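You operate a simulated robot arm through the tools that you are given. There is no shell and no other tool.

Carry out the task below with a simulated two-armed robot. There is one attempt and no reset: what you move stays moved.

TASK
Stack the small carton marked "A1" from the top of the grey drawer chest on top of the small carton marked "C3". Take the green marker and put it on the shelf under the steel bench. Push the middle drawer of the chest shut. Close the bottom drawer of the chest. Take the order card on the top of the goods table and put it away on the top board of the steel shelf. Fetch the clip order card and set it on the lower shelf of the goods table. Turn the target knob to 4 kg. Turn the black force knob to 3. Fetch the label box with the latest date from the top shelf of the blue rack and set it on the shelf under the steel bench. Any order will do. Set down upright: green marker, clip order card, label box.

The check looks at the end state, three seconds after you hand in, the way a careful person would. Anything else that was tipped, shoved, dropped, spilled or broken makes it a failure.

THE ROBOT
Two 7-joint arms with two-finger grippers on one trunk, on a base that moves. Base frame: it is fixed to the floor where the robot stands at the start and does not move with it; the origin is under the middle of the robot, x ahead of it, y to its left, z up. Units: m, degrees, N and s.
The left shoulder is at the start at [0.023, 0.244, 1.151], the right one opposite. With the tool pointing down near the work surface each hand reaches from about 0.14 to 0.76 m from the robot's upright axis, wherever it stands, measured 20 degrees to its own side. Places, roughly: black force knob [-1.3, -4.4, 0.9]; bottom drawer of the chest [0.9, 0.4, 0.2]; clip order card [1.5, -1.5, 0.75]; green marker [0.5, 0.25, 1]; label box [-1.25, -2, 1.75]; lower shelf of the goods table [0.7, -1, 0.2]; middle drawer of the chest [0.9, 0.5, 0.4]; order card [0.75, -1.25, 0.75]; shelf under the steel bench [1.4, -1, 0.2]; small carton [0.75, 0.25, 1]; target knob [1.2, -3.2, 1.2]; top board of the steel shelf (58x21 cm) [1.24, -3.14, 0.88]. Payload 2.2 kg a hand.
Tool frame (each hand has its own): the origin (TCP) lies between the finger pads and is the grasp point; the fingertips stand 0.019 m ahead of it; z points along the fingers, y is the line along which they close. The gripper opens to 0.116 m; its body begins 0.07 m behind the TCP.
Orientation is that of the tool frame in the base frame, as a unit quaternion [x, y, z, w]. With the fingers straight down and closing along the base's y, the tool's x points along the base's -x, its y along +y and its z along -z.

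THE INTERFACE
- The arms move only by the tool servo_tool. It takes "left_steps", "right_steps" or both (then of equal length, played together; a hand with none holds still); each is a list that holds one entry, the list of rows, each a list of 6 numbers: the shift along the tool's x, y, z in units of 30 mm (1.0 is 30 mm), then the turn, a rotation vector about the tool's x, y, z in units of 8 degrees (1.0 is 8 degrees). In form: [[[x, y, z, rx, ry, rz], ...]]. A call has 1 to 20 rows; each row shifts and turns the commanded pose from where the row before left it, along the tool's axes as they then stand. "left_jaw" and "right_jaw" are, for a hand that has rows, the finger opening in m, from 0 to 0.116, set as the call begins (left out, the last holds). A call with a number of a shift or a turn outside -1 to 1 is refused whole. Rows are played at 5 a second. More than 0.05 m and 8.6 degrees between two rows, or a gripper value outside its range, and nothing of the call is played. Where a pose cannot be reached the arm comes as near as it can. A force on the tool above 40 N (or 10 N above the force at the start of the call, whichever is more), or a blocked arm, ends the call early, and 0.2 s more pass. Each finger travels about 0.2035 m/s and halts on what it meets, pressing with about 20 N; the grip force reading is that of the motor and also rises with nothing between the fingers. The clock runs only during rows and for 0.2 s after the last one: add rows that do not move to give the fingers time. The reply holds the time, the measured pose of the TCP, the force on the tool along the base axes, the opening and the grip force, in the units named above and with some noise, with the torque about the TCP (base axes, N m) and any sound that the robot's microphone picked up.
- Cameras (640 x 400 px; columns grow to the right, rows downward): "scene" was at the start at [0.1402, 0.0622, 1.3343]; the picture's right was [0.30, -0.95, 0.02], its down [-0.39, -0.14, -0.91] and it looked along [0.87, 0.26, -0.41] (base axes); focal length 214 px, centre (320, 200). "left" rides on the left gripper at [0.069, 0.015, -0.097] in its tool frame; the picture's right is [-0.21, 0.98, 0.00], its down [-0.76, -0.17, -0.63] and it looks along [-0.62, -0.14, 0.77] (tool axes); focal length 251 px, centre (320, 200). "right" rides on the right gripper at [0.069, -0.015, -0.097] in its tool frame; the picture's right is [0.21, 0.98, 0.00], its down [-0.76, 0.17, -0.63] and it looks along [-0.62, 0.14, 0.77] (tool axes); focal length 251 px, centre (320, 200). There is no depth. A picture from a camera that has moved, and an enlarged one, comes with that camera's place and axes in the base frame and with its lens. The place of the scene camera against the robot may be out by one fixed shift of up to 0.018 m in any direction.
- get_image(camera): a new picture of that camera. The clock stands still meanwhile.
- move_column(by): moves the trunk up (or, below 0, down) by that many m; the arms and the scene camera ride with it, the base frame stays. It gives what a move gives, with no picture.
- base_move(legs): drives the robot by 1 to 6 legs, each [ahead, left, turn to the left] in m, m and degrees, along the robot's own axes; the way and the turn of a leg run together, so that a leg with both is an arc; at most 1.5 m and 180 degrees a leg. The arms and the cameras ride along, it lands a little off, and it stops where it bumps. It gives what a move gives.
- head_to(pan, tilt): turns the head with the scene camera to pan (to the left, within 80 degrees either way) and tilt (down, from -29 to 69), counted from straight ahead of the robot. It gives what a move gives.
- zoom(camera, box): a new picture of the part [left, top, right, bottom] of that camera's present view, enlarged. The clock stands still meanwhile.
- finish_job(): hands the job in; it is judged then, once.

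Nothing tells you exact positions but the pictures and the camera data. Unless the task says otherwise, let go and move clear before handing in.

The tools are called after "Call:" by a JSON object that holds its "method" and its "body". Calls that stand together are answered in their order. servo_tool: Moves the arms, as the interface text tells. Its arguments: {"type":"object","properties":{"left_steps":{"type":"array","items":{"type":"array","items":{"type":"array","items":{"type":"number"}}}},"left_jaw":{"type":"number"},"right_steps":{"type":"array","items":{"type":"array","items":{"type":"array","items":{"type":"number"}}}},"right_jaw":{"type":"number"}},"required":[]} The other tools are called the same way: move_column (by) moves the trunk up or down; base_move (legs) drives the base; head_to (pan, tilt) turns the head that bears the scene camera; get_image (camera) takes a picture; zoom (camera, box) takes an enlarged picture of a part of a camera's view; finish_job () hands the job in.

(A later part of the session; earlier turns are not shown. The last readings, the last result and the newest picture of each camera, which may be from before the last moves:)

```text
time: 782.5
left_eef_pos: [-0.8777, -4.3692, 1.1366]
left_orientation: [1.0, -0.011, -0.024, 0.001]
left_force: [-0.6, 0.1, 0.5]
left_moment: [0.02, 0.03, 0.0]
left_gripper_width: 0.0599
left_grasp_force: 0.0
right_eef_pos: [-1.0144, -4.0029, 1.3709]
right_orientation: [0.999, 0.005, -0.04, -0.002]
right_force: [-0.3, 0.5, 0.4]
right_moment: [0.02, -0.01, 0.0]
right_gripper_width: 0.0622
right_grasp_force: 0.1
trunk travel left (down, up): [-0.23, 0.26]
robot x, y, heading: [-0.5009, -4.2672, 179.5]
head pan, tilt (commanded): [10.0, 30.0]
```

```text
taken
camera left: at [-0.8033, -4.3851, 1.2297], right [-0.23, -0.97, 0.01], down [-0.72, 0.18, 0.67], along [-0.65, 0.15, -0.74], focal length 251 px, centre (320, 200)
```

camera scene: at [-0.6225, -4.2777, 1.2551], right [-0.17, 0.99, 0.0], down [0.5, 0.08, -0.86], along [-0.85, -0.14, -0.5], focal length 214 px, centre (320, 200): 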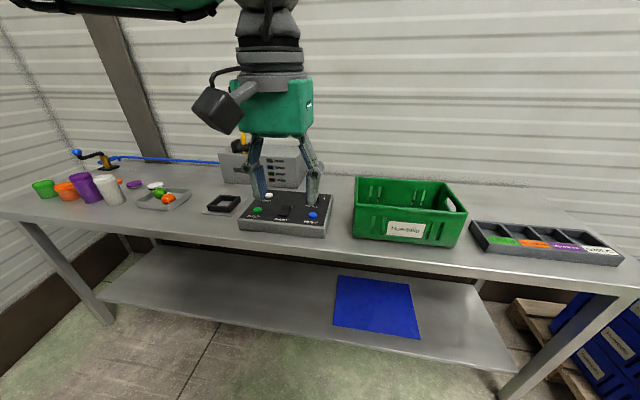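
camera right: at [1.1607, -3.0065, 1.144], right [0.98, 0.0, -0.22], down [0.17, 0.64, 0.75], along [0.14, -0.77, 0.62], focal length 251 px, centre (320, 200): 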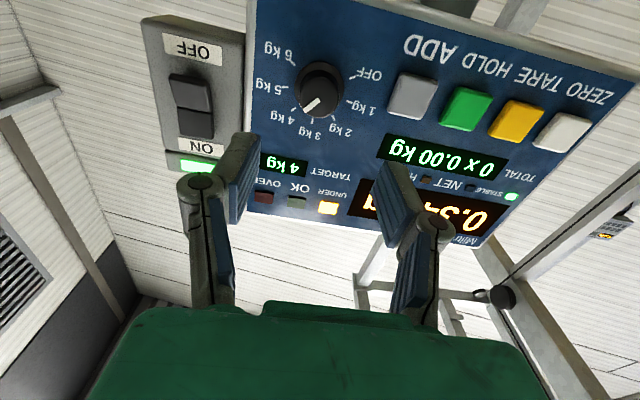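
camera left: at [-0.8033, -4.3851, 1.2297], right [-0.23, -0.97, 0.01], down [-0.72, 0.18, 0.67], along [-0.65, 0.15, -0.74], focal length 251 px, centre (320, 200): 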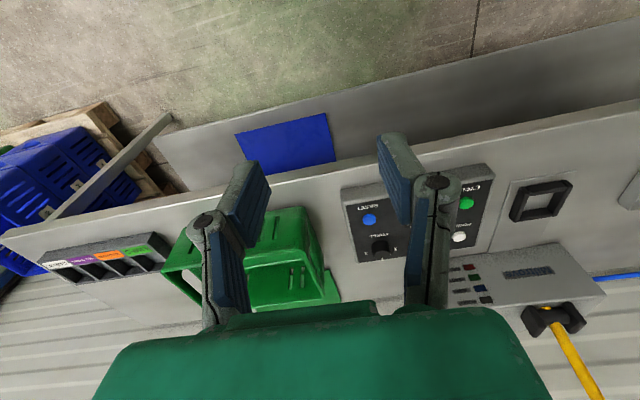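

Call:
{"method": "zoom", "body": {"camera": "left", "box": [330, 160, 510, 280]}}

Call:
{"method": "zoom", "body": {"camera": "scene", "box": [220, 160, 350, 250]}}

```text
3.33 times, centred on (420, 220) of left
camera zoom: at [-0.8033, -4.3851, 1.2297], right [-0.23, -0.97, 0.01], down [-0.72, 0.18, 0.67], along [-0.65, 0.15, -0.74], focal length 838 px, centre (-13, 133)
```

zoom: 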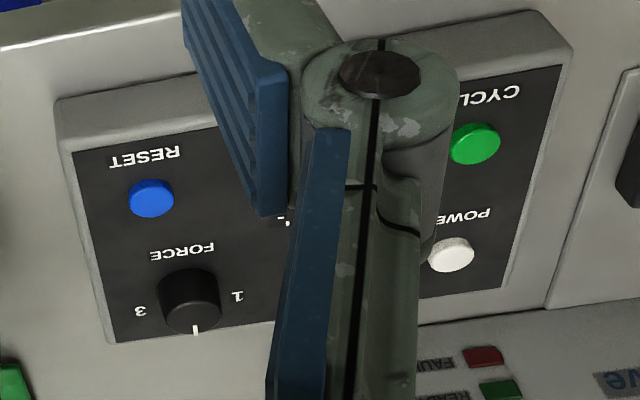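

```text
4.44 times, centred on (285, 205) of scene
camera zoom: at [-0.6225, -4.2777, 1.2551], right [-0.17, 0.99, 0.0], down [0.5, 0.08, -0.86], along [-0.85, -0.14, -0.5], focal length 953 px, centre (476, 178)
```

zoom: 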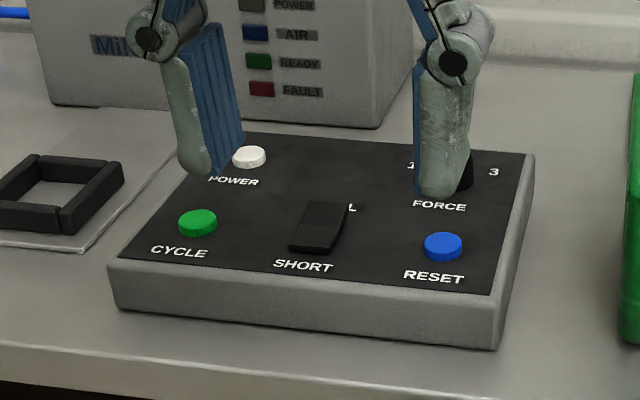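

The FORCE knob's pointer points away from me (position 2); "1" is on the left and "3" on the right, so it needs about 90° clockwise. Its top is at about (-1.259, -4.414, 0.895). I'll step closer and move the left hand above it with a -45° pre-roll.

Call:
{"method": "base_move", "body": {"legs": [[0.11, 0, 0]]}}

Call:
{"method": "servo_tool", "body": {"left_steps": [[[0, 0, 0, 0, 0, 0], [0, 0, 0, 0, 0, 0], [0, 0, 0, 0, 0, 0], [0, 0, 0, 0, 0, 0], [-0.6, 0.11, 0, 0, 0.03, 0], [-0.75, 0.12, 0, 0, 0.03, 0], [-0.75, 0.12, 0, 0, 0.03, 0], [-0.75, 0.12, 0, 0, 0.03, 0], [-0.75, 0.12, 0, 0, 0.03, 0], [-0.75, 0.12, 0, 0, 0.03, 0], [-0.75, 0.12, 0, 0, 0.03, 0], [-0.75, 0.12, 0, 0, 0.03, 0], [-0.75, 0.12, 0, 0, 0.03, 0], [-0.75, 0.12, 0, 0, 0.03, 0], [-0.7, 0.12, 0, 0, 0.03, 0], [-0.6, 0.12, 0, 0, 0.02, 0], [0, 0, 0, 0, 0, 0], [0, 0, 0, 0, 0, 0], [0, 0, 0, 0, 0, 0], [0, 0, 0, 0, 0, 0]]], "left_jaw": 0.08}}

Call:
{"method": "get_image", "body": {"camera": "left"}}

Call:
{"method": "get_image", "body": {"camera": "scene"}}

```text
time: 783.6
left_eef_pos: [-0.9877, -4.3652, 1.1363]
left_orientation: [1.0, -0.013, -0.025, 0.0]
left_force: [-0.3, -0.5, -0.1]
left_moment: [-0.01, -0.01, -0.01]
left_gripper_width: 0.06
left_grasp_force: 0.0
right_eef_pos: [-1.1239, -3.9998, 1.3703]
right_orientation: [0.999, 0.003, -0.041, -0.003]
right_force: [-0.2, -0.1, 0.6]
right_moment: [-0.02, -0.02, -0.02]
right_gripper_width: 0.0618
right_grasp_force: 0.0
trunk travel left (down, up): [-0.23, 0.26]
robot x, y, heading: [-0.6038, -4.2665, 179.7]
head pan, tilt (commanded): [10.0, 30.0]
```

```text
time: 787.8
left_eef_pos: [-1.2445, -4.4019, 1.1456]
left_orientation: [1.0, -0.012, -0.001, 0.001]
left_force: [1.3, 0.4, 0.2]
left_moment: [-0.01, -0.03, -0.02]
left_gripper_width: 0.0801
left_grasp_force: 0.0
right_eef_pos: [-1.1191, -3.9993, 1.3725]
right_orientation: [0.999, 0.002, -0.041, -0.003]
right_force: [-0.1, 0.4, -0.4]
right_moment: [-0.04, -0.02, 0.02]
right_gripper_width: 0.0618
right_grasp_force: 0.1
trunk travel left (down, up): [-0.23, 0.26]
robot x, y, heading: [-0.6103, -4.2621, 179.4]
head pan, tilt (commanded): [10.0, 30.0]
```

```text
taken
camera left: at [-1.1761, -4.418, 1.2428], right [-0.24, -0.97, 0.0], down [-0.75, 0.19, 0.63], along [-0.62, 0.15, -0.77], focal length 251 px, centre (320, 200)
```

left: 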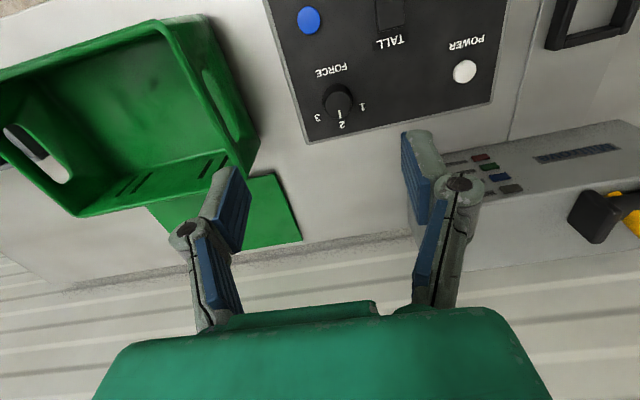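

```text
taken
camera scene: at [-0.7331, -4.2758, 1.2549], right [-0.16, 0.99, 0.0], down [0.5, 0.08, -0.86], along [-0.85, -0.14, -0.5], focal length 214 px, centre (320, 200)
```

scene: 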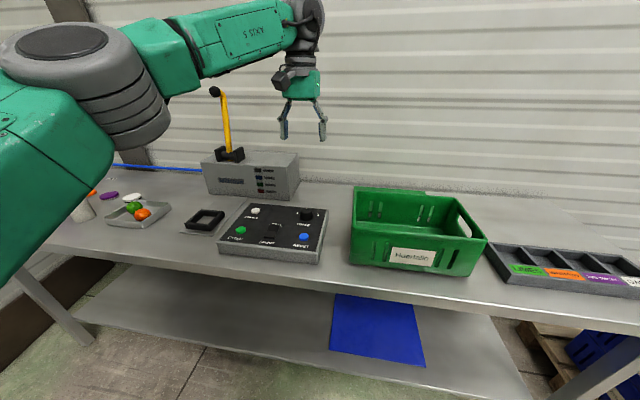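

Call:
{"method": "zoom", "body": {"camera": "left", "box": [270, 50, 410, 150]}}

```text
4.00 times, centred on (340, 100) of left
camera zoom: at [-1.1761, -4.418, 1.2428], right [-0.24, -0.97, 0.0], down [-0.75, 0.19, 0.63], along [-0.62, 0.15, -0.77], focal length 1006 px, centre (240, 600)
```

zoom: 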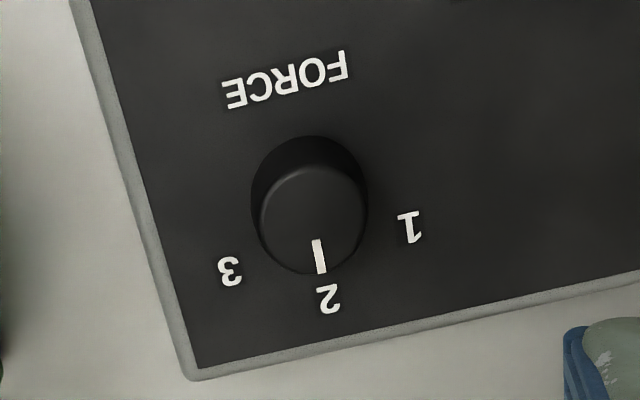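

Better triangulation puts the knob at (-1.308, -4.416) with its top at z ≈ 0.865, and the marks are 60° apart. So I need 60° clockwise: I'll pre-roll -30°, centre over the knob, and descend partway.

Call:
{"method": "servo_tool", "body": {"left_steps": [[[-0.525, 0.13, 0, 0, 0, 0], [-0.525, 0.13, 0, 0, 0, 0], [-0.525, 0.13, 0, 0, 0, 0], [-0.525, 0.13, 0, 0, 0, 0], [0, 0, 0, 0, 0, -0.9375], [0, 0, 0, 0, 0, -0.9375], [0, 0, 0, 0, 0, -0.9375], [0, 0, 0, 0, 0, -0.9375], [0, 0, 0.5, 0, 0, 0], [0, 0, 0.7, 0, 0, 0], [0, 0, 0.7, 0, 0, 0], [0, 0, 0.7, 0, 0, 0], [0, 0, 0.7, 0, 0, 0], [0, 0, 0.7, 0, 0, 0], [0, 0, 0.7, 0, 0, 0], [0, 0, 0.5, 0, 0, 0], [0, 0, 0, 0, 0, 0], [0, 0, 0, 0, 0, 0], [0, 0, 0, 0, 0, 0], [0, 0, 0, 0, 0, 0]]]}}

Call:
{"method": "get_image", "body": {"camera": "left"}}

Call:
{"method": "zoom", "body": {"camera": "scene", "box": [190, 80, 380, 280]}}

```text
time: 792.0
left_eef_pos: [-1.2708, -4.4116, 0.9866]
left_orientation: [0.969, 0.247, -0.002, 0.0]
left_force: [-0.3, -0.5, 0.9]
left_moment: [0.0, -0.04, 0.01]
left_gripper_width: 0.0802
left_grasp_force: 0.0
left hand out of reach, approached as far as the arm can: row 2, 3, 4
right_eef_pos: [-1.1196, -4.0005, 1.3715]
right_orientation: [0.999, 0.004, -0.041, -0.002]
right_force: [0.3, -0.2, 0.1]
right_moment: [-0.02, 0.01, -0.01]
right_gripper_width: 0.0621
right_grasp_force: 0.1
trunk travel left (down, up): [-0.23, 0.26]
robot x, y, heading: [-0.6096, -4.2676, 179.5]
head pan, tilt (commanded): [10.0, 30.0]
```

```text
taken
camera left: at [-1.2024, -4.3915, 1.0834], right [0.28, -0.96, 0.0], down [-0.74, -0.22, 0.63], along [-0.61, -0.18, -0.77], focal length 251 px, centre (320, 200)
```

left: 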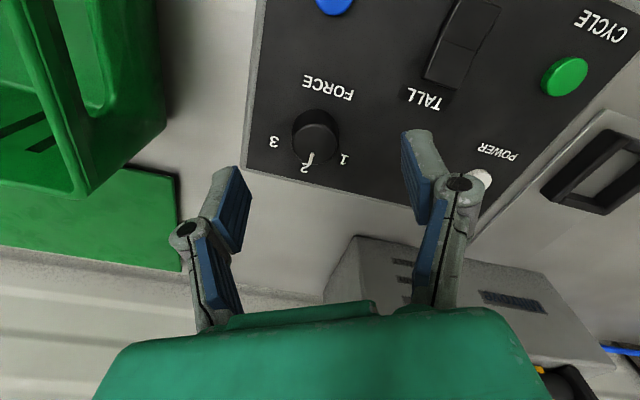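

```text
2.00 times, centred on (285, 180) of scene
camera zoom: at [-0.7334, -4.2761, 1.2549], right [-0.16, 0.99, 0.0], down [0.5, 0.08, -0.86], along [-0.85, -0.14, -0.5], focal length 429 px, centre (390, 240)
```

zoom: 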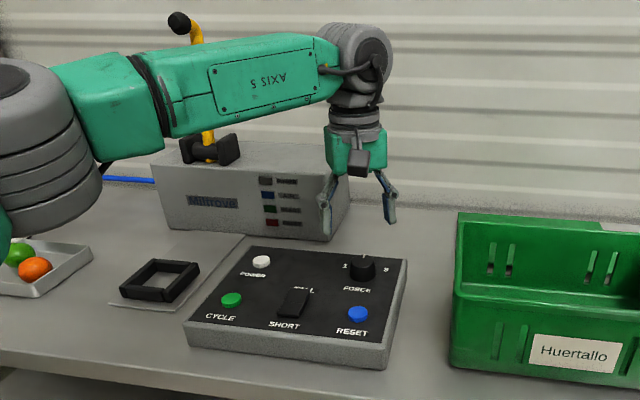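

The knob is at (-1.302, -4.416). I'll step the base 4 cm closer and then trim the hand onto it.

Call:
{"method": "base_move", "body": {"legs": [[0.04, 0, 0]]}}

Call:
{"method": "servo_tool", "body": {"left_steps": [[[0, 0, 0, 0, 0, 0], [0, 0, 0, 0, 0, 0], [0, 0, 0, 0, 0, 0], [0, 0, 0, 0, 0, 0], [0, 0, 0, 0, 0, 0], [0, 0, 0, 0, 0, 0], [0, 0, 0, 0, 0, 0], [0, 0, 0, 0, 0, 0], [0, 0, 0, 0, 0, 0], [0, 0, 0, 0, 0, 0], [0, 0, 0, 0, 0, 0], [0, 0, 0, 0, 0, 0]]]}}

Call:
{"method": "zoom", "body": {"camera": "left", "box": [240, 80, 400, 200]}}

```text
time: 792.9
left_eef_pos: [-1.3093, -4.4127, 0.9867]
left_orientation: [0.969, 0.247, -0.002, 0.0]
left_force: [-0.2, -0.5, 0.5]
left_moment: [-0.02, -0.02, 0.02]
left_gripper_width: 0.08
left_grasp_force: 0.1
right_eef_pos: [-1.1582, -3.9991, 1.3724]
right_orientation: [0.999, 0.003, -0.042, -0.003]
right_force: [0.1, 0.1, -0.6]
right_moment: [-0.02, 0.0, 0.0]
right_gripper_width: 0.0619
right_grasp_force: 0.0
trunk travel left (down, up): [-0.23, 0.26]
robot x, y, heading: [-0.6513, -4.2651, 179.5]
head pan, tilt (commanded): [10.0, 30.0]
```

```text
time: 795.5
left_eef_pos: [-1.3079, -4.4121, 0.9894]
left_orientation: [0.969, 0.248, -0.003, 0.0]
left_force: [-0.5, -0.4, -0.7]
left_moment: [0.01, -0.03, -0.01]
left_gripper_width: 0.0796
left_grasp_force: 0.0
right_eef_pos: [-1.1558, -3.999, 1.3743]
right_orientation: [0.999, 0.003, -0.042, -0.003]
right_force: [-0.3, -0.3, -0.1]
right_moment: [-0.02, -0.03, 0.03]
right_gripper_width: 0.0621
right_grasp_force: 0.0
trunk travel left (down, up): [-0.23, 0.26]
robot x, y, heading: [-0.6496, -4.2643, 179.4]
head pan, tilt (commanded): [10.0, 30.0]
```

```text
3.33 times, centred on (320, 140) of left
camera zoom: at [-1.2393, -4.3913, 1.0851], right [0.28, -0.96, 0.0], down [-0.74, -0.22, 0.64], along [-0.61, -0.18, -0.77], focal length 838 px, centre (320, 400)
```

zoom: 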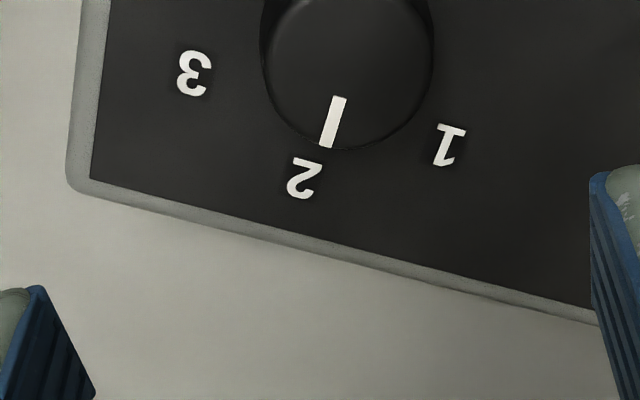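

Call:
{"method": "servo_tool", "body": {"left_steps": [[[0, 0.11, 0.3, 0, 0, 0], [0, 0.11, 0.5, 0, 0, 0], [0, 0, 0.6, 0, 0, 0], [0, 0, 0.6, 0, 0, 0], [0, 0, 0.6, 0, 0, 0], [0, 0, 0.5, 0, 0, 0], [0, 0, 0.4, 0, 0, 0], [0, 0, 0.2, 0, 0, 0], [0, 0, 0, 0, 0, 0], [0, 0, 0, 0, 0, 0]]]}}

Call:
{"method": "get_image", "body": {"camera": "left"}}

Call:
{"method": "zoom", "body": {"camera": "scene", "box": [190, 80, 380, 280]}}

```text
time: 797.7
left_eef_pos: [-1.3053, -4.418, 0.8815]
left_orientation: [0.969, 0.248, -0.006, -0.001]
left_force: [-6.5, -5.6, 26.8]
left_moment: [-0.12, -0.24, 0.02]
left_gripper_width: 0.0806
left_grasp_force: 0.8
right_eef_pos: [-1.154, -4.0009, 1.3765]
right_orientation: [0.999, 0.003, -0.043, -0.002]
right_force: [0.2, -0.1, 0.2]
right_moment: [0.06, -0.01, -0.01]
right_gripper_width: 0.0617
right_grasp_force: 0.0
trunk travel left (down, up): [-0.23, 0.26]
robot x, y, heading: [-0.6527, -4.2624, 179.4]
head pan, tilt (commanded): [10.0, 30.0]
```

```text
taken
camera left: at [-1.236, -4.3977, 0.9777], right [0.28, -0.96, 0.0], down [-0.74, -0.22, 0.64], along [-0.62, -0.18, -0.77], focal length 251 px, centre (320, 200)
```

left: 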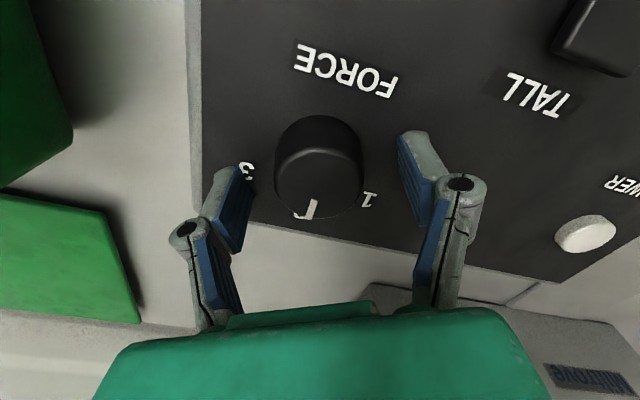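

```text
2.00 times, centred on (285, 180) of scene
camera zoom: at [-0.7686, -4.2769, 1.2558], right [-0.16, 0.99, 0.0], down [0.49, 0.08, -0.87], along [-0.85, -0.14, -0.5], focal length 429 px, centre (390, 240)
```

zoom: 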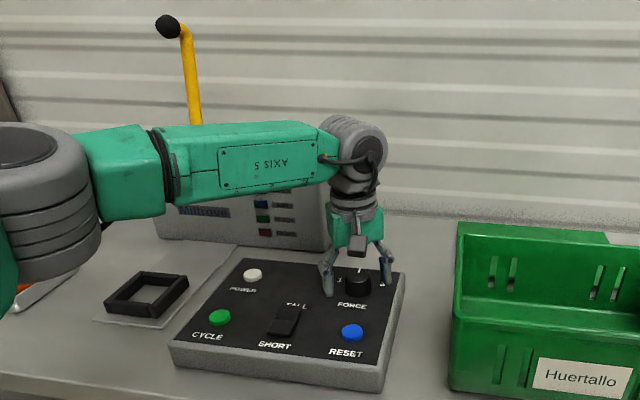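

The fingertips touch the console's panel. I'll raise 4 mm, then close on the knob.

Call:
{"method": "servo_tool", "body": {"left_steps": [[[0, 0, -0.08, 0, 0, 0], [0, 0, -0.08, 0, 0, 0], [0, 0, 0, 0, 0, 0]]]}}

Call:
{"method": "servo_tool", "body": {"left_steps": [[[0, 0, 0, 0, 0, 0], [0, 0, 0, 0, 0, 0], [0, 0, 0, 0, 0, 0], [0, 0, 0, 0, 0, 0]]], "left_jaw": 0.025}}

Call:
{"method": "get_image", "body": {"camera": "left"}}

```text
time: 798.5
left_eef_pos: [-1.3051, -4.4179, 0.8825]
left_orientation: [0.969, 0.247, -0.002, -0.001]
left_force: [-3.8, -0.1, 3.2]
left_moment: [-0.04, -0.32, 0.03]
left_gripper_width: 0.0735
left_grasp_force: 0.1
right_eef_pos: [-1.1547, -4.0001, 1.3746]
right_orientation: [0.999, 0.004, -0.043, -0.002]
right_force: [0.6, -0.1, 0.8]
right_moment: [-0.02, 0.05, 0.02]
right_gripper_width: 0.0618
right_grasp_force: 0.1
trunk travel left (down, up): [-0.23, 0.26]
robot x, y, heading: [-0.648, -4.2622, 179.7]
head pan, tilt (commanded): [10.0, 30.0]
```

```text
time: 799.5
left_eef_pos: [-1.3038, -4.4192, 0.8854]
left_orientation: [0.969, 0.247, -0.003, -0.001]
left_force: [3.1, -7.2, 27.7]
left_moment: [0.03, -0.68, -0.03]
left_gripper_width: 0.0421
left_grasp_force: 45.4
right_eef_pos: [-1.1534, -4.0013, 1.3768]
right_orientation: [0.999, 0.004, -0.044, -0.002]
right_force: [-0.3, -0.7, 0.4]
right_moment: [-0.01, -0.05, 0.05]
right_gripper_width: 0.0621
right_grasp_force: 0.1
trunk travel left (down, up): [-0.23, 0.26]
robot x, y, heading: [-0.6509, -4.2667, 179.2]
head pan, tilt (commanded): [10.0, 30.0]
```

```text
taken
camera left: at [-1.2348, -4.3983, 0.9812], right [0.28, -0.96, 0.0], down [-0.74, -0.22, 0.64], along [-0.61, -0.18, -0.77], focal length 251 px, centre (320, 200)
```

left: 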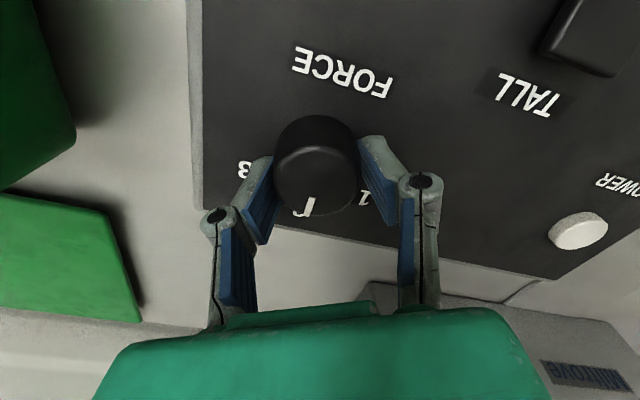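

The knob is gripped (4.2 cm). I'll relieve slightly and rotate 60° clockwise.

Call:
{"method": "servo_tool", "body": {"left_steps": [[[0, 0, -0.06, 0, 0, 0], [0, 0, 0, 0, 0, 0.5], [0, 0, 0, 0, 0, 0.5], [0, 0, 0, 0, 0, 0.5], [0, 0, 0, 0, 0, 0.5], [0, 0, 0, 0, 0, 0.5], [0, 0, 0, 0, 0, 0.5], [0, 0, 0, 0, 0, 0.5], [0, 0, 0, 0, 0, 0.5], [0, 0, 0, 0, 0, 0]]]}}

Call:
{"method": "get_image", "body": {"camera": "left"}}

```text
time: 801.7
left_eef_pos: [-1.3043, -4.4148, 0.8856]
left_orientation: [1.0, -0.03, -0.004, 0.001]
left_force: [-3.5, 9.0, 13.3]
left_moment: [0.85, 0.55, 0.02]
left_gripper_width: 0.0422
left_grasp_force: 44.8
right_eef_pos: [-1.1564, -3.9969, 1.373]
right_orientation: [0.999, 0.004, -0.043, -0.001]
right_force: [-0.8, -0.1, 1.4]
right_moment: [0.03, 0.03, -0.02]
right_gripper_width: 0.0621
right_grasp_force: 0.1
trunk travel left (down, up): [-0.23, 0.26]
robot x, y, heading: [-0.6506, -4.2642, 179.3]
head pan, tilt (commanded): [10.0, 30.0]
```

```text
taken
camera left: at [-1.2358, -4.4335, 0.9814], right [-0.27, -0.96, 0.0], down [-0.74, 0.21, 0.64], along [-0.61, 0.17, -0.77], focal length 251 px, centre (320, 200)
```

left: 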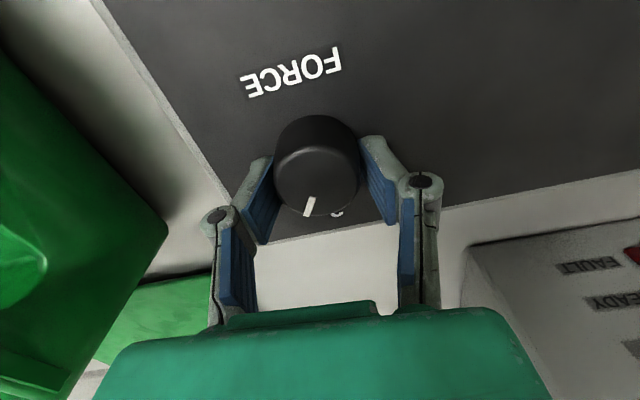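

Call:
{"method": "servo_tool", "body": {"left_steps": [[[0, 0, 0, 0, 0, 0.5], [0, 0, 0, 0, 0, 0.5], [0, 0, 0, 0, 0, 0.5], [0, 0, 0, 0, 0, 0.5], [0, 0, 0, 0, 0, 0.5], [0, 0, 0, 0, 0, 0.5], [0, 0, 0, 0, 0, 0.5], [0, 0, 0, 0, 0, 0]]]}}

Call:
{"method": "get_image", "body": {"camera": "left"}}

```text
time: 803.5
left_eef_pos: [-1.3044, -4.4118, 0.884]
left_orientation: [0.962, -0.272, -0.002, 0.001]
left_force: [2.6, 33.2, 7.4]
left_moment: [0.8, 0.37, 0.52]
left_gripper_width: 0.0421
left_grasp_force: 45.3
right_eef_pos: [-1.1551, -3.9927, 1.3737]
right_orientation: [0.999, 0.004, -0.043, -0.001]
right_force: [0.5, 0.6, 0.4]
right_moment: [0.01, 0.03, -0.02]
right_gripper_width: 0.0621
right_grasp_force: 0.1
trunk travel left (down, up): [-0.23, 0.26]
robot x, y, heading: [-0.6471, -4.2633, 179.7]
head pan, tilt (commanded): [10.0, 30.0]
```

```text
taken
camera left: at [-1.2521, -4.4603, 0.9816], right [-0.7, -0.72, 0.0], down [-0.55, 0.54, 0.64], along [-0.46, 0.44, -0.77], focal length 251 px, centre (320, 200)
```

left: 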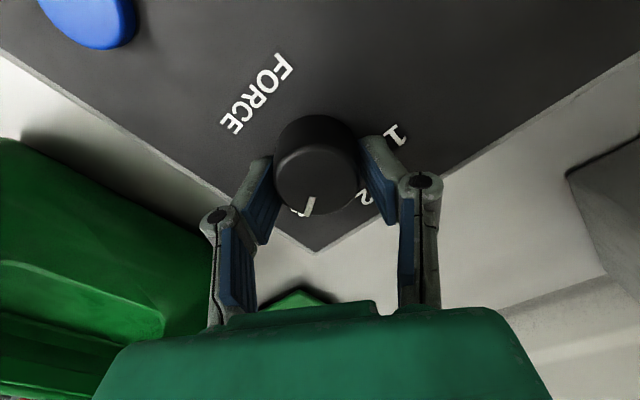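

The pointer now sits at "3" exactly as it sat at "2" before. I'll release and rise to verify.

Call:
{"method": "servo_tool", "body": {"left_steps": [[[0, 0, 0, 0, 0, 0], [0, 0, 0, 0, 0, 0], [0, 0, 0, 0, 0, 0], [0, 0, -0.2, 0, 0, 0], [0, 0, -0.4, 0, 0, 0], [0, 0, -0.7, 0, 0, 0], [0, 0, -0.8, 0, 0, 0], [0, 0, -0.8, 0, 0, 0], [0, 0, -0.8, 0, 0, 0], [0, 0, -0.6, 0, 0, 0], [0, 0, 0, 0, 0, 0], [0, 0, 0, 0, 0, 0]]], "left_jaw": 0.075}}

Call:
{"method": "get_image", "body": {"camera": "left"}}

Call:
{"method": "zoom", "body": {"camera": "scene", "box": [230, 160, 350, 260]}}

```text
time: 806.1
left_eef_pos: [-1.304, -4.4182, 1.0123]
left_orientation: [0.963, -0.271, -0.002, 0.001]
left_force: [0.6, 0.7, -0.3]
left_moment: [-0.05, 0.0, 0.01]
left_gripper_width: 0.0751
left_grasp_force: 0.0
right_eef_pos: [-1.1573, -4.0002, 1.3735]
right_orientation: [0.999, 0.003, -0.042, -0.003]
right_force: [0.2, -0.1, -0.3]
right_moment: [-0.01, -0.01, 0.02]
right_gripper_width: 0.0617
right_grasp_force: 0.0
trunk travel left (down, up): [-0.23, 0.26]
robot x, y, heading: [-0.653, -4.2617, 179.3]
head pan, tilt (commanded): [10.0, 30.0]
```

```text
taken
camera left: at [-1.2523, -4.4661, 1.1088], right [-0.69, -0.72, 0.0], down [-0.56, 0.54, 0.63], along [-0.46, 0.44, -0.77], focal length 251 px, centre (320, 200)
```

left: 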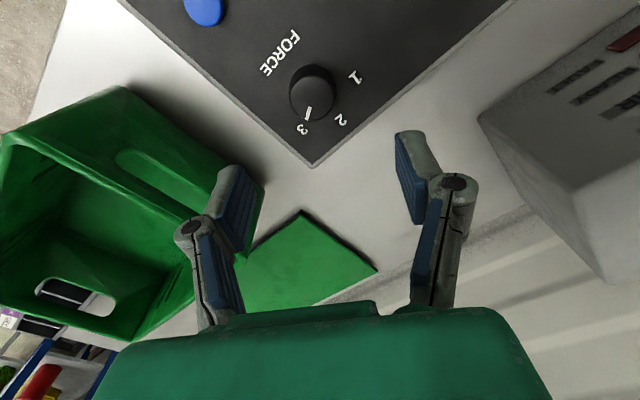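

```text
4.00 times, centred on (290, 210) of scene
camera zoom: at [-0.7728, -4.276, 1.2549], right [-0.16, 0.99, 0.0], down [0.5, 0.08, -0.86], along [-0.85, -0.14, -0.5], focal length 858 px, centre (440, 160)
```

zoom: 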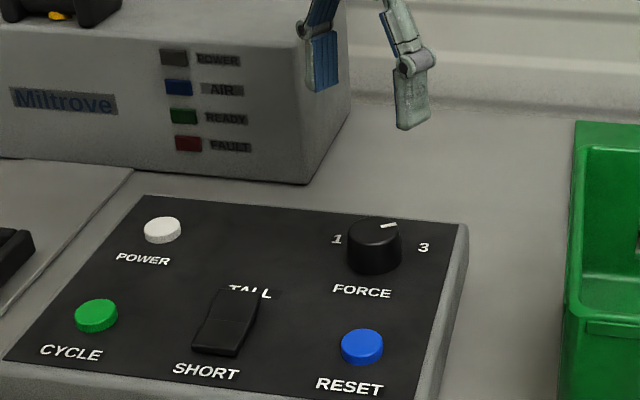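

The FORCE pointer is on 3. The last job is the label box on the blue rack. I'll retract the left hand and drive to face the rack.

Call:
{"method": "servo_tool", "body": {"left_steps": [[[0, 0, -0.8, 0, 0, -0.49], [0, 0, -0.8, 0, 0, -0.49], [0, 0, -0.8, 0, 0, -0.49], [0, 0, -0.8, 0, 0, -0.49], [0, 0, 0, 0, 0, -0.49], [0, 0, 0, 0, 0, -0.49], [0, 0, 0, 0, 0, -0.49], [0, 0, 0, 0, 0, -0.49], [0, 0, 0, 0, 0, 0], [0, 0, 0, 0, 0, 0]]]}}

Call:
{"method": "base_move", "body": {"legs": [[-0.5, 0, 0], [0, 0, -90], [1.3, 0, 0], [0.85, 0, 0]]}}

Call:
{"method": "base_move", "body": {"legs": [[0, 0, 90]]}}

Call:
{"method": "head_to", "body": {"pan": 0, "tilt": -10}}

Call:
{"method": "get_image", "body": {"camera": "scene"}}

```text
time: 808.3
left_eef_pos: [-1.3046, -4.4175, 1.1103]
left_orientation: [1.0, 0.0, -0.002, 0.0]
left_force: [0.3, -0.4, 0.3]
left_moment: [-0.01, -0.01, 0.0]
left_gripper_width: 0.0752
left_grasp_force: 0.1
right_eef_pos: [-1.1573, -4.0006, 1.3743]
right_orientation: [0.999, 0.004, -0.041, -0.003]
right_force: [0.1, 0.1, 0.1]
right_moment: [-0.02, 0.0, 0.0]
right_gripper_width: 0.0619
right_grasp_force: 0.1
trunk travel left (down, up): [-0.23, 0.26]
robot x, y, heading: [-0.6536, -4.2645, 179.2]
head pan, tilt (commanded): [10.0, 30.0]
```

```text
time: 825.4
left_eef_pos: [-0.23, -1.4393, 1.1105]
left_orientation: [-0.697, 0.717, 0.003, 0.001]
left_force: [-0.4, 0.7, 0.0]
left_moment: [-0.01, -0.01, 0.0]
left_gripper_width: 0.075
left_grasp_force: 0.1
right_eef_pos: [0.1833, -1.5992, 1.3744]
right_orientation: [-0.699, 0.714, 0.028, 0.032]
right_force: [0.6, 0.9, -1.3]
right_moment: [0.01, 0.01, -0.03]
right_gripper_width: 0.0617
right_grasp_force: 0.0
trunk travel left (down, up): [-0.23, 0.26]
robot x, y, heading: [-0.097, -2.1019, 87.5]
head pan, tilt (commanded): [10.0, 30.0]
```

```text
time: 829.6
left_eef_pos: [-0.7509, -2.2402, 1.1126]
left_orientation: [1.0, -0.009, -0.003, 0.001]
left_force: [-0.1, 0.6, 0.5]
left_moment: [0.02, 0.02, 0.03]
left_gripper_width: 0.0749
left_grasp_force: 0.0
right_eef_pos: [-0.5944, -1.8263, 1.3764]
right_orientation: [0.999, -0.005, -0.043, -0.003]
right_force: [0.3, 0.0, -0.1]
right_moment: [0.02, 0.01, -0.03]
right_gripper_width: 0.062
right_grasp_force: 0.2
trunk travel left (down, up): [-0.23, 0.26]
robot x, y, heading: [-0.0921, -2.0969, 178.6]
head pan, tilt (commanded): [10.0, 30.0]
```

```text
time: 830.7
left_eef_pos: [-0.747, -2.24, 1.1155]
left_orientation: [1.0, -0.01, -0.006, 0.001]
left_force: [0.4, -0.1, -0.5]
left_moment: [0.02, -0.01, 0.04]
left_gripper_width: 0.075
left_grasp_force: 0.0
right_eef_pos: [-0.5899, -1.8256, 1.3789]
right_orientation: [0.999, -0.006, -0.045, -0.004]
right_force: [0.2, 0.6, -0.6]
right_moment: [-0.01, -0.06, -0.02]
right_gripper_width: 0.0621
right_grasp_force: 0.0
trunk travel left (down, up): [-0.23, 0.26]
robot x, y, heading: [-0.098, -2.0974, 178.3]
head pan, tilt (commanded): [0.0, -10.0]
```

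```text
taken
camera scene: at [-0.215, -2.0929, 1.3184], right [0.03, 1.0, 0.0], down [-0.17, 0.0, -0.99], along [-0.99, 0.03, 0.17], focal length 214 px, centre (320, 200)
```

scene: 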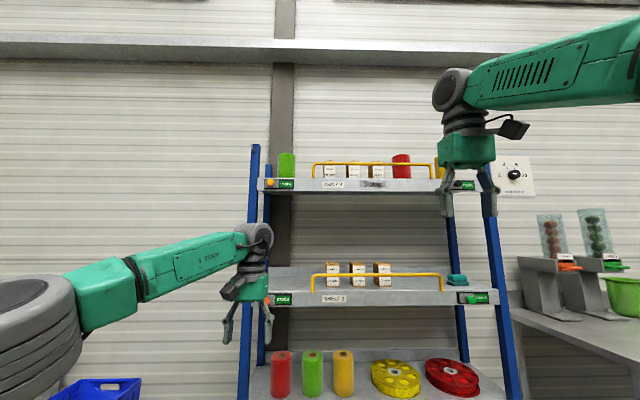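

The rack's top shelf holds three small label boxes behind a yellow bar. I'll zoom in to read the dates.

Call:
{"method": "zoom", "body": {"camera": "scene", "box": [260, 140, 460, 210]}}

Call:
{"method": "zoom", "body": {"camera": "scene", "box": [310, 150, 400, 190]}}

Call:
{"method": "zoom", "body": {"camera": "scene", "box": [310, 250, 410, 310]}}

```text
3.20 times, centred on (360, 175) of scene
camera zoom: at [-0.215, -2.0929, 1.3184], right [0.03, 1.0, 0.0], down [-0.17, 0.0, -0.99], along [-0.99, 0.03, 0.17], focal length 686 px, centre (192, 280)
```

zoom: 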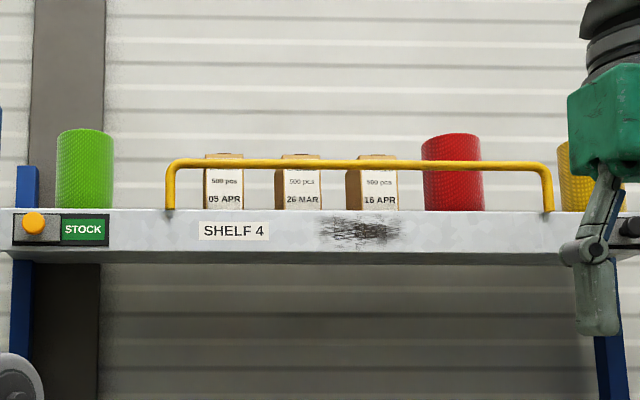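

```text
7.11 times, centred on (355, 170) of scene
camera zoom: at [-0.215, -2.0929, 1.3184], right [0.03, 1.0, 0.0], down [-0.17, 0.0, -0.99], along [-0.99, 0.03, 0.17], focal length 1525 px, centre (71, 413)
```

zoom: 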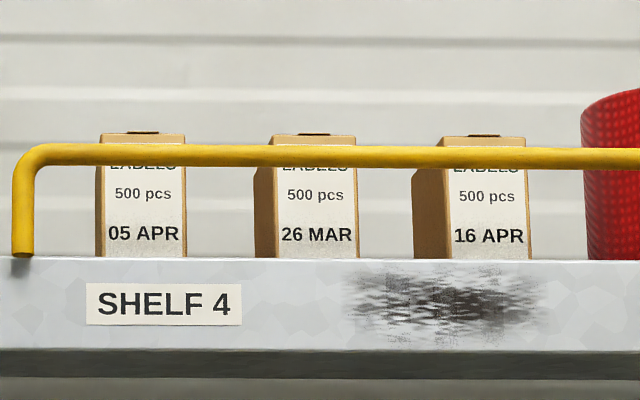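

```text
6.40 times, centred on (360, 280) of scene
camera zoom: at [-0.215, -2.0929, 1.3184], right [0.03, 1.0, 0.0], down [-0.17, 0.0, -0.99], along [-0.99, 0.03, 0.17], focal length 1373 px, centre (64, -312)
```

zoom: 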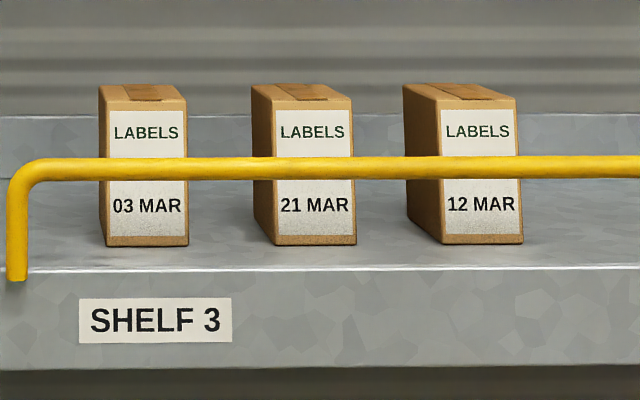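

The top shelf boxes read 05 APR, 26 MAR and 16 APR, so the target is "16 APR", the rightmost. I'll raise the trunk to see the shelf from higher up and triangulate.

Call:
{"method": "move_column", "body": {"by": 0.25}}

Call:
{"method": "servo_tool", "body": {"left_steps": [[[0, 0, 0, 0, 0, 0], [0, 0, 0, 0, 0, 0], [0, 0, 0, 0, 0, 0], [0, 0, 0, 0, 0, 0], [0, 0, 0, 0, 0, 0], [0, 0, 0, 0, 0, 0], [0, 0, 0, 0, 0, 0], [0, 0, 0, 0, 0, 0], [0, 0, 0, 0, 0, 0], [0, 0, 0, 0, 0, 0], [0, 0, 0, 0, 0, 0], [0, 0, 0, 0, 0, 0], [0, 0, 0, 0, 0, 0], [0, 0, 0, 0, 0, 0], [0, 0, 0, 0, 0, 0], [0, 0, 0, 0, 0, 0], [0, 0, 0, 0, 0, 0], [0, 0, 0, 0, 0, 0], [0, 0, 0, 0, 0, 0], [0, 0, 0, 0, 0, 0]]]}}

Call:
{"method": "get_image", "body": {"camera": "scene"}}

Call:
{"method": "zoom", "body": {"camera": "scene", "box": [280, 190, 440, 270]}}

Call:
{"method": "get_image", "body": {"camera": "right"}}

```text
time: 833.3
left_eef_pos: [-0.747, -2.2394, 1.3654]
left_orientation: [1.0, -0.01, -0.006, 0.001]
left_force: [0.2, -0.1, -0.2]
left_moment: [-0.02, 0.0, -0.02]
left_gripper_width: 0.075
left_grasp_force: 0.1
right_eef_pos: [-0.5903, -1.8254, 1.6287]
right_orientation: [0.999, -0.005, -0.045, -0.003]
right_force: [0.5, 0.5, 0.3]
right_moment: [-0.02, 0.03, -0.01]
right_gripper_width: 0.0618
right_grasp_force: 0.1
trunk travel left (down, up): [-0.48, 0.01]
robot x, y, heading: [-0.0956, -2.1005, 178.1]
head pan, tilt (commanded): [0.0, -10.0]
```

```text
time: 837.5
left_eef_pos: [-0.7477, -2.241, 1.3659]
left_orientation: [1.0, -0.01, -0.006, 0.002]
left_force: [1.1, -0.5, 0.1]
left_moment: [0.01, 0.02, 0.03]
left_gripper_width: 0.0751
left_grasp_force: 0.2
right_eef_pos: [-0.5887, -1.8258, 1.6291]
right_orientation: [0.999, -0.005, -0.046, -0.002]
right_force: [0.1, 0.3, 0.6]
right_moment: [0.02, -0.01, 0.01]
right_gripper_width: 0.0619
right_grasp_force: 0.1
trunk travel left (down, up): [-0.48, 0.01]
robot x, y, heading: [-0.0946, -2.1005, 178.4]
head pan, tilt (commanded): [0.0, -10.0]
```

```text
taken
camera scene: at [-0.2158, -2.0928, 1.5685], right [0.03, 1.0, 0.0], down [-0.17, 0.0, -0.99], along [-0.99, 0.03, 0.17], focal length 214 px, centre (320, 200)
```

scene: 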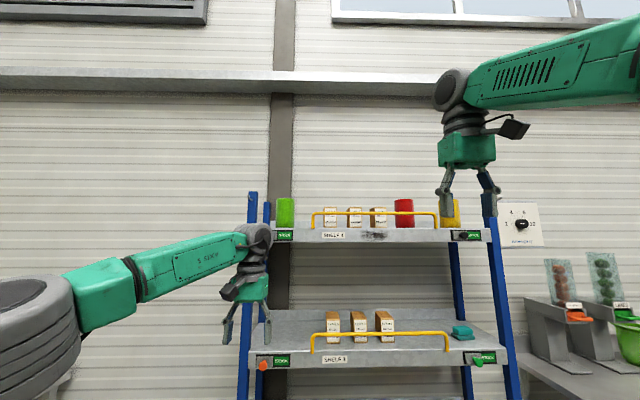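

```text
4.00 times, centred on (360, 230) of scene
camera zoom: at [-0.2158, -2.0928, 1.5685], right [0.03, 1.0, 0.0], down [-0.17, 0.0, -0.99], along [-0.99, 0.03, 0.17], focal length 858 px, centre (160, 80)
```

zoom: 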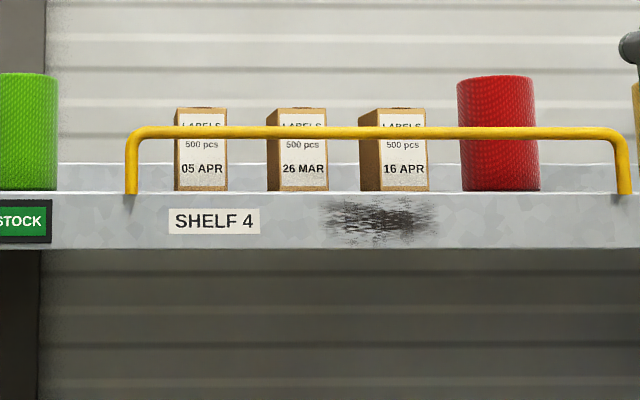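

```text
taken
camera right: at [-0.5129, -1.8119, 1.7182], right [0.2, -0.98, -0.02], down [-0.7, -0.16, 0.7], along [-0.69, -0.12, -0.72], focal length 251 px, centre (320, 200)
```

right: 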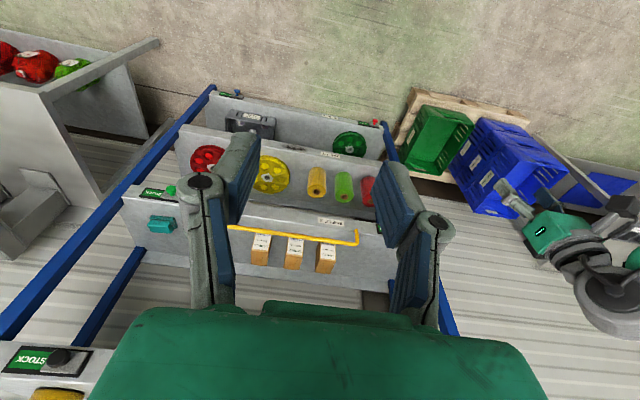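

Triangulated: the 16 APR box has its front at x ≈ -1.306, y -1.779 to -1.714, bottom z ≈ 1.615 and top ≈ 1.72; the guard bar is at x ≈ -1.247, z ≈ 1.688. I'll grip it with the right hand at about a 58° slope, which also suits the bench shelf. First I'll retract the left hand and set the right hand high and tilted.

Call:
{"method": "servo_tool", "body": {"left_steps": [[[0.8, 0, 0, 0, 0, 0], [0.8, 0, 0, 0, 0, 0], [0.8, 0, 0, 0, 0, 0], [0.8, 0, 0, 0, 0, 0], [0.8, 0, 0, 0, 0, 0], [0.8, 0, 0, 0, 0, 0], [0.8, 0, 0, 0, 0, 0], [0.8, 0, 0, 0, 0, 0], [0.8, 0, 0, 0, 0, 0], [0.8, 0, 0, 0, 0, 0], [0.8, 0, 0, 0, 0, 0], [0.8, 0, 0, 0, 0, 0], [0, 0, 0, 0, 0, 0], [0, 0, 0, 0, 0, 0], [0, 0, 0, 0, 0, 0], [0, 0, 0, 0, 0, 0]]], "right_steps": [[[0.325, 0.31, -0.74, 0, 0, 0], [0.325, 0.31, -0.74, 0, 0, 0], [0.325, 0.31, -0.74, 0, 0, 0], [0.325, 0.31, -0.74, 0, 0, 0], [0.325, 0.31, -0.74, 0, 0, 0], [0.325, 0.31, -0.74, 0, 0, 0], [0.325, 0.31, -0.74, 0, 0, 0], [0.325, 0.31, -0.74, 0, 0, 0], [0, 0, 0, 0, -0.85, 0], [0, 0, 0, 0, -0.85, 0], [0, 0, 0, 0, -0.85, 0], [0, 0, 0, 0, -0.85, 0], [0, 0, 0, 0, 0, 0], [0, 0, 0, 0, 0, 0], [0, 0, 0, 0, 0, 0], [0, 0, 0, 0, 0, 0]]], "right_jaw": 0.1}}

Call:
{"method": "get_image", "body": {"camera": "scene"}}

Call:
{"method": "get_image", "body": {"camera": "right"}}

```text
time: 840.9
left_eef_pos: [-0.4598, -2.2469, 1.3635]
left_orientation: [1.0, -0.009, -0.006, 0.0]
left_force: [0.7, 0.1, -0.1]
left_moment: [0.0, 0.01, 0.01]
left_gripper_width: 0.0749
left_grasp_force: 0.0
right_eef_pos: [-0.5821, -1.833, 1.6438]
right_orientation: [0.96, -0.005, -0.279, -0.005]
right_force: [0.0, 0.0, -0.1]
right_moment: [-0.03, 0.03, -0.02]
right_gripper_width: 0.0998
right_grasp_force: 0.1
right hand out of reach, approached as far as the arm can: row 1, 2, 3, 4, 5, 6, 7, 8
trunk travel left (down, up): [-0.48, 0.01]
robot x, y, heading: [-0.097, -2.1004, 178.3]
head pan, tilt (commanded): [0.0, -10.0]
```

```text
taken
camera scene: at [-0.2128, -2.0945, 1.5688], right [0.03, 1.0, 0.0], down [-0.17, 0.01, -0.99], along [-0.98, 0.03, 0.17], focal length 214 px, centre (320, 200)
```

scene: 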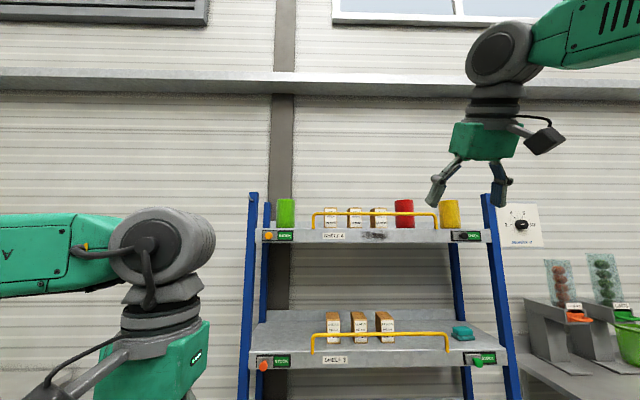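

```text
taken
camera right: at [-0.4724, -1.82, 1.6875], right [0.17, -0.98, -0.12], down [-0.3, -0.17, 0.94], along [-0.94, -0.12, -0.32], focal length 251 px, centre (320, 200)
```

right: 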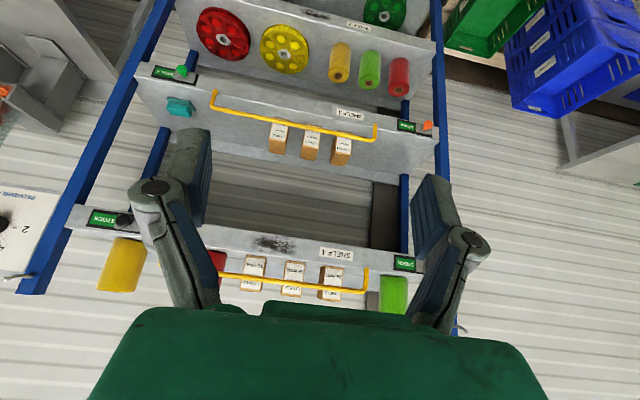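

Call:
{"method": "servo_tool", "body": {"right_steps": [[[-0.3, 0, -0.47, 0, 0, 0], [-0.45, 0, -0.7, 0, 0, 0], [-0.45, 0, -0.7, 0, 0, 0], [-0.45, 0, -0.7, 0, 0, 0], [-0.45, 0, -0.7, 0, 0, 0], [-0.45, 0, -0.7, 0, 0, 0], [-0.3, 0, -0.47, 0, 0, 0], [0, 0, 0, 0, 0, 0], [0, 0, 0, 0, 0, 0]]]}}

```text
time: 842.9
left_eef_pos: [-0.4603, -2.2466, 1.3627]
left_orientation: [1.0, -0.008, -0.006, 0.001]
left_force: [0.5, 0.3, 0.4]
left_moment: [-0.01, -0.02, 0.01]
left_gripper_width: 0.0751
left_grasp_force: 0.1
right_eef_pos: [-0.5719, -1.8354, 1.7702]
right_orientation: [0.96, -0.003, -0.279, -0.003]
right_force: [-0.1, -0.7, 0.1]
right_moment: [0.04, 0.01, 0.0]
right_gripper_width: 0.0999
right_grasp_force: 0.1
right hand out of reach, approached as far as the arm can: row 6, 7
trunk travel left (down, up): [-0.48, 0.01]
robot x, y, heading: [-0.1004, -2.1005, 178.4]
head pan, tilt (commanded): [0.0, -10.0]
```

The reach upward is limited with this tilt. I'll test how high the hand can go with a flatter slope of about 48°.

Call:
{"method": "servo_tool", "body": {"right_steps": [[[0, 0, 0, 0, -0.6, 0], [0, 0, 0, 0, -0.6, 0], [0, 0, 0, 0, 0, 0], [-0.3, 0, -0.33, 0, 0, 0], [-0.3, 0, -0.33, 0, 0, 0], [-0.3, 0, -0.33, 0, 0, 0], [-0.3, 0, -0.33, 0, 0, 0], [0, 0, 0, 0, 0, 0], [0, 0, 0, 0, 0, 0]]]}}

Call:
{"method": "get_image", "body": {"camera": "right"}}

```text
time: 844.9
left_eef_pos: [-0.4607, -2.2445, 1.3623]
left_orientation: [1.0, -0.009, -0.005, 0.001]
left_force: [0.7, 0.6, -1.0]
left_moment: [0.0, 0.01, -0.01]
left_gripper_width: 0.0749
left_grasp_force: 0.1
right_eef_pos: [-0.5643, -1.8351, 1.8084]
right_orientation: [0.933, -0.005, -0.359, -0.005]
right_force: [-0.4, -0.9, -0.6]
right_moment: [0.02, -0.01, 0.01]
right_gripper_width: 0.1001
right_grasp_force: 0.1
right hand out of reach, approached as far as the arm can: row 6, 7
trunk travel left (down, up): [-0.48, 0.01]
robot x, y, heading: [-0.0987, -2.097, 178.4]
head pan, tilt (commanded): [0.0, -10.0]
```

```text
taken
camera right: at [-0.4486, -1.8211, 1.8334], right [0.15, -0.98, -0.15], down [-0.14, -0.17, 0.98], along [-0.98, -0.12, -0.16], focal length 251 px, centre (320, 200)
```

right: 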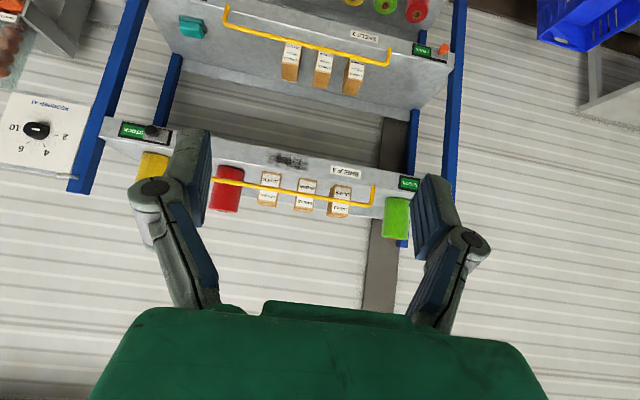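

Call:
{"method": "zoom", "body": {"camera": "right", "box": [200, 140, 420, 250]}}

```text
2.91 times, centred on (310, 195) of right
camera zoom: at [-0.4486, -1.8211, 1.8334], right [0.15, -0.98, -0.15], down [-0.14, -0.17, 0.98], along [-0.98, -0.12, -0.16], focal length 731 px, centre (349, 214)
```

zoom: 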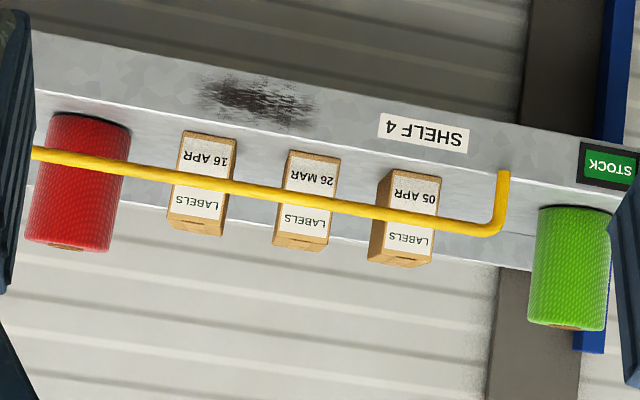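

To get an accurate position from the hand camera alone, I'll lower the right hand 15 cm and take a second view.

Call:
{"method": "servo_tool", "body": {"right_steps": [[[0.42, 0, 0.46, 0, 0, 0], [0.42, 0, 0.46, 0, 0, 0], [0.42, 0, 0.46, 0, 0, 0], [0.42, 0, 0.46, 0, 0, 0], [0.42, 0, 0.46, 0, 0, 0], [0.42, 0, 0.46, 0, 0, 0], [0.42, 0, 0.46, 0, 0, 0], [0.42, 0, 0.46, 0, 0, 0], [0, 0, 0, 0, 0, 0], [0, 0, 0, 0, 0, 0], [0, 0, 0, 0, 0, 0], [0, 0, 0, 0, 0, 0]]]}}

Call:
{"method": "zoom", "body": {"camera": "right", "box": [200, 150, 420, 300]}}

```text
time: 847.5
left_eef_pos: [-0.4599, -2.2462, 1.3627]
left_orientation: [1.0, -0.009, -0.006, 0.001]
left_force: [-0.4, -0.2, -0.6]
left_moment: [0.0, 0.04, 0.04]
left_gripper_width: 0.075
left_grasp_force: 0.0
right_eef_pos: [-0.5617, -1.8356, 1.6596]
right_orientation: [0.933, -0.004, -0.359, -0.004]
right_force: [-0.3, 0.8, 0.5]
right_moment: [-0.03, -0.03, 0.01]
right_gripper_width: 0.1001
right_grasp_force: 0.0
trunk travel left (down, up): [-0.48, 0.01]
robot x, y, heading: [-0.0981, -2.0966, 178.3]
head pan, tilt (commanded): [0.0, -10.0]
```

```text
2.67 times, centred on (310, 225) of right
camera zoom: at [-0.4462, -1.8217, 1.6849], right [0.15, -0.98, -0.15], down [-0.14, -0.17, 0.98], along [-0.98, -0.12, -0.16], focal length 670 px, centre (347, 133)
```

zoom: 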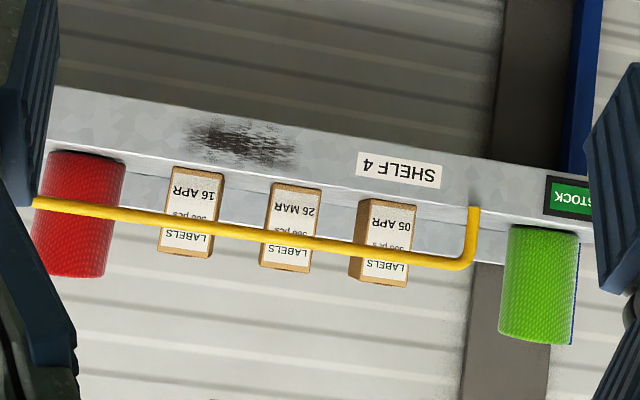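

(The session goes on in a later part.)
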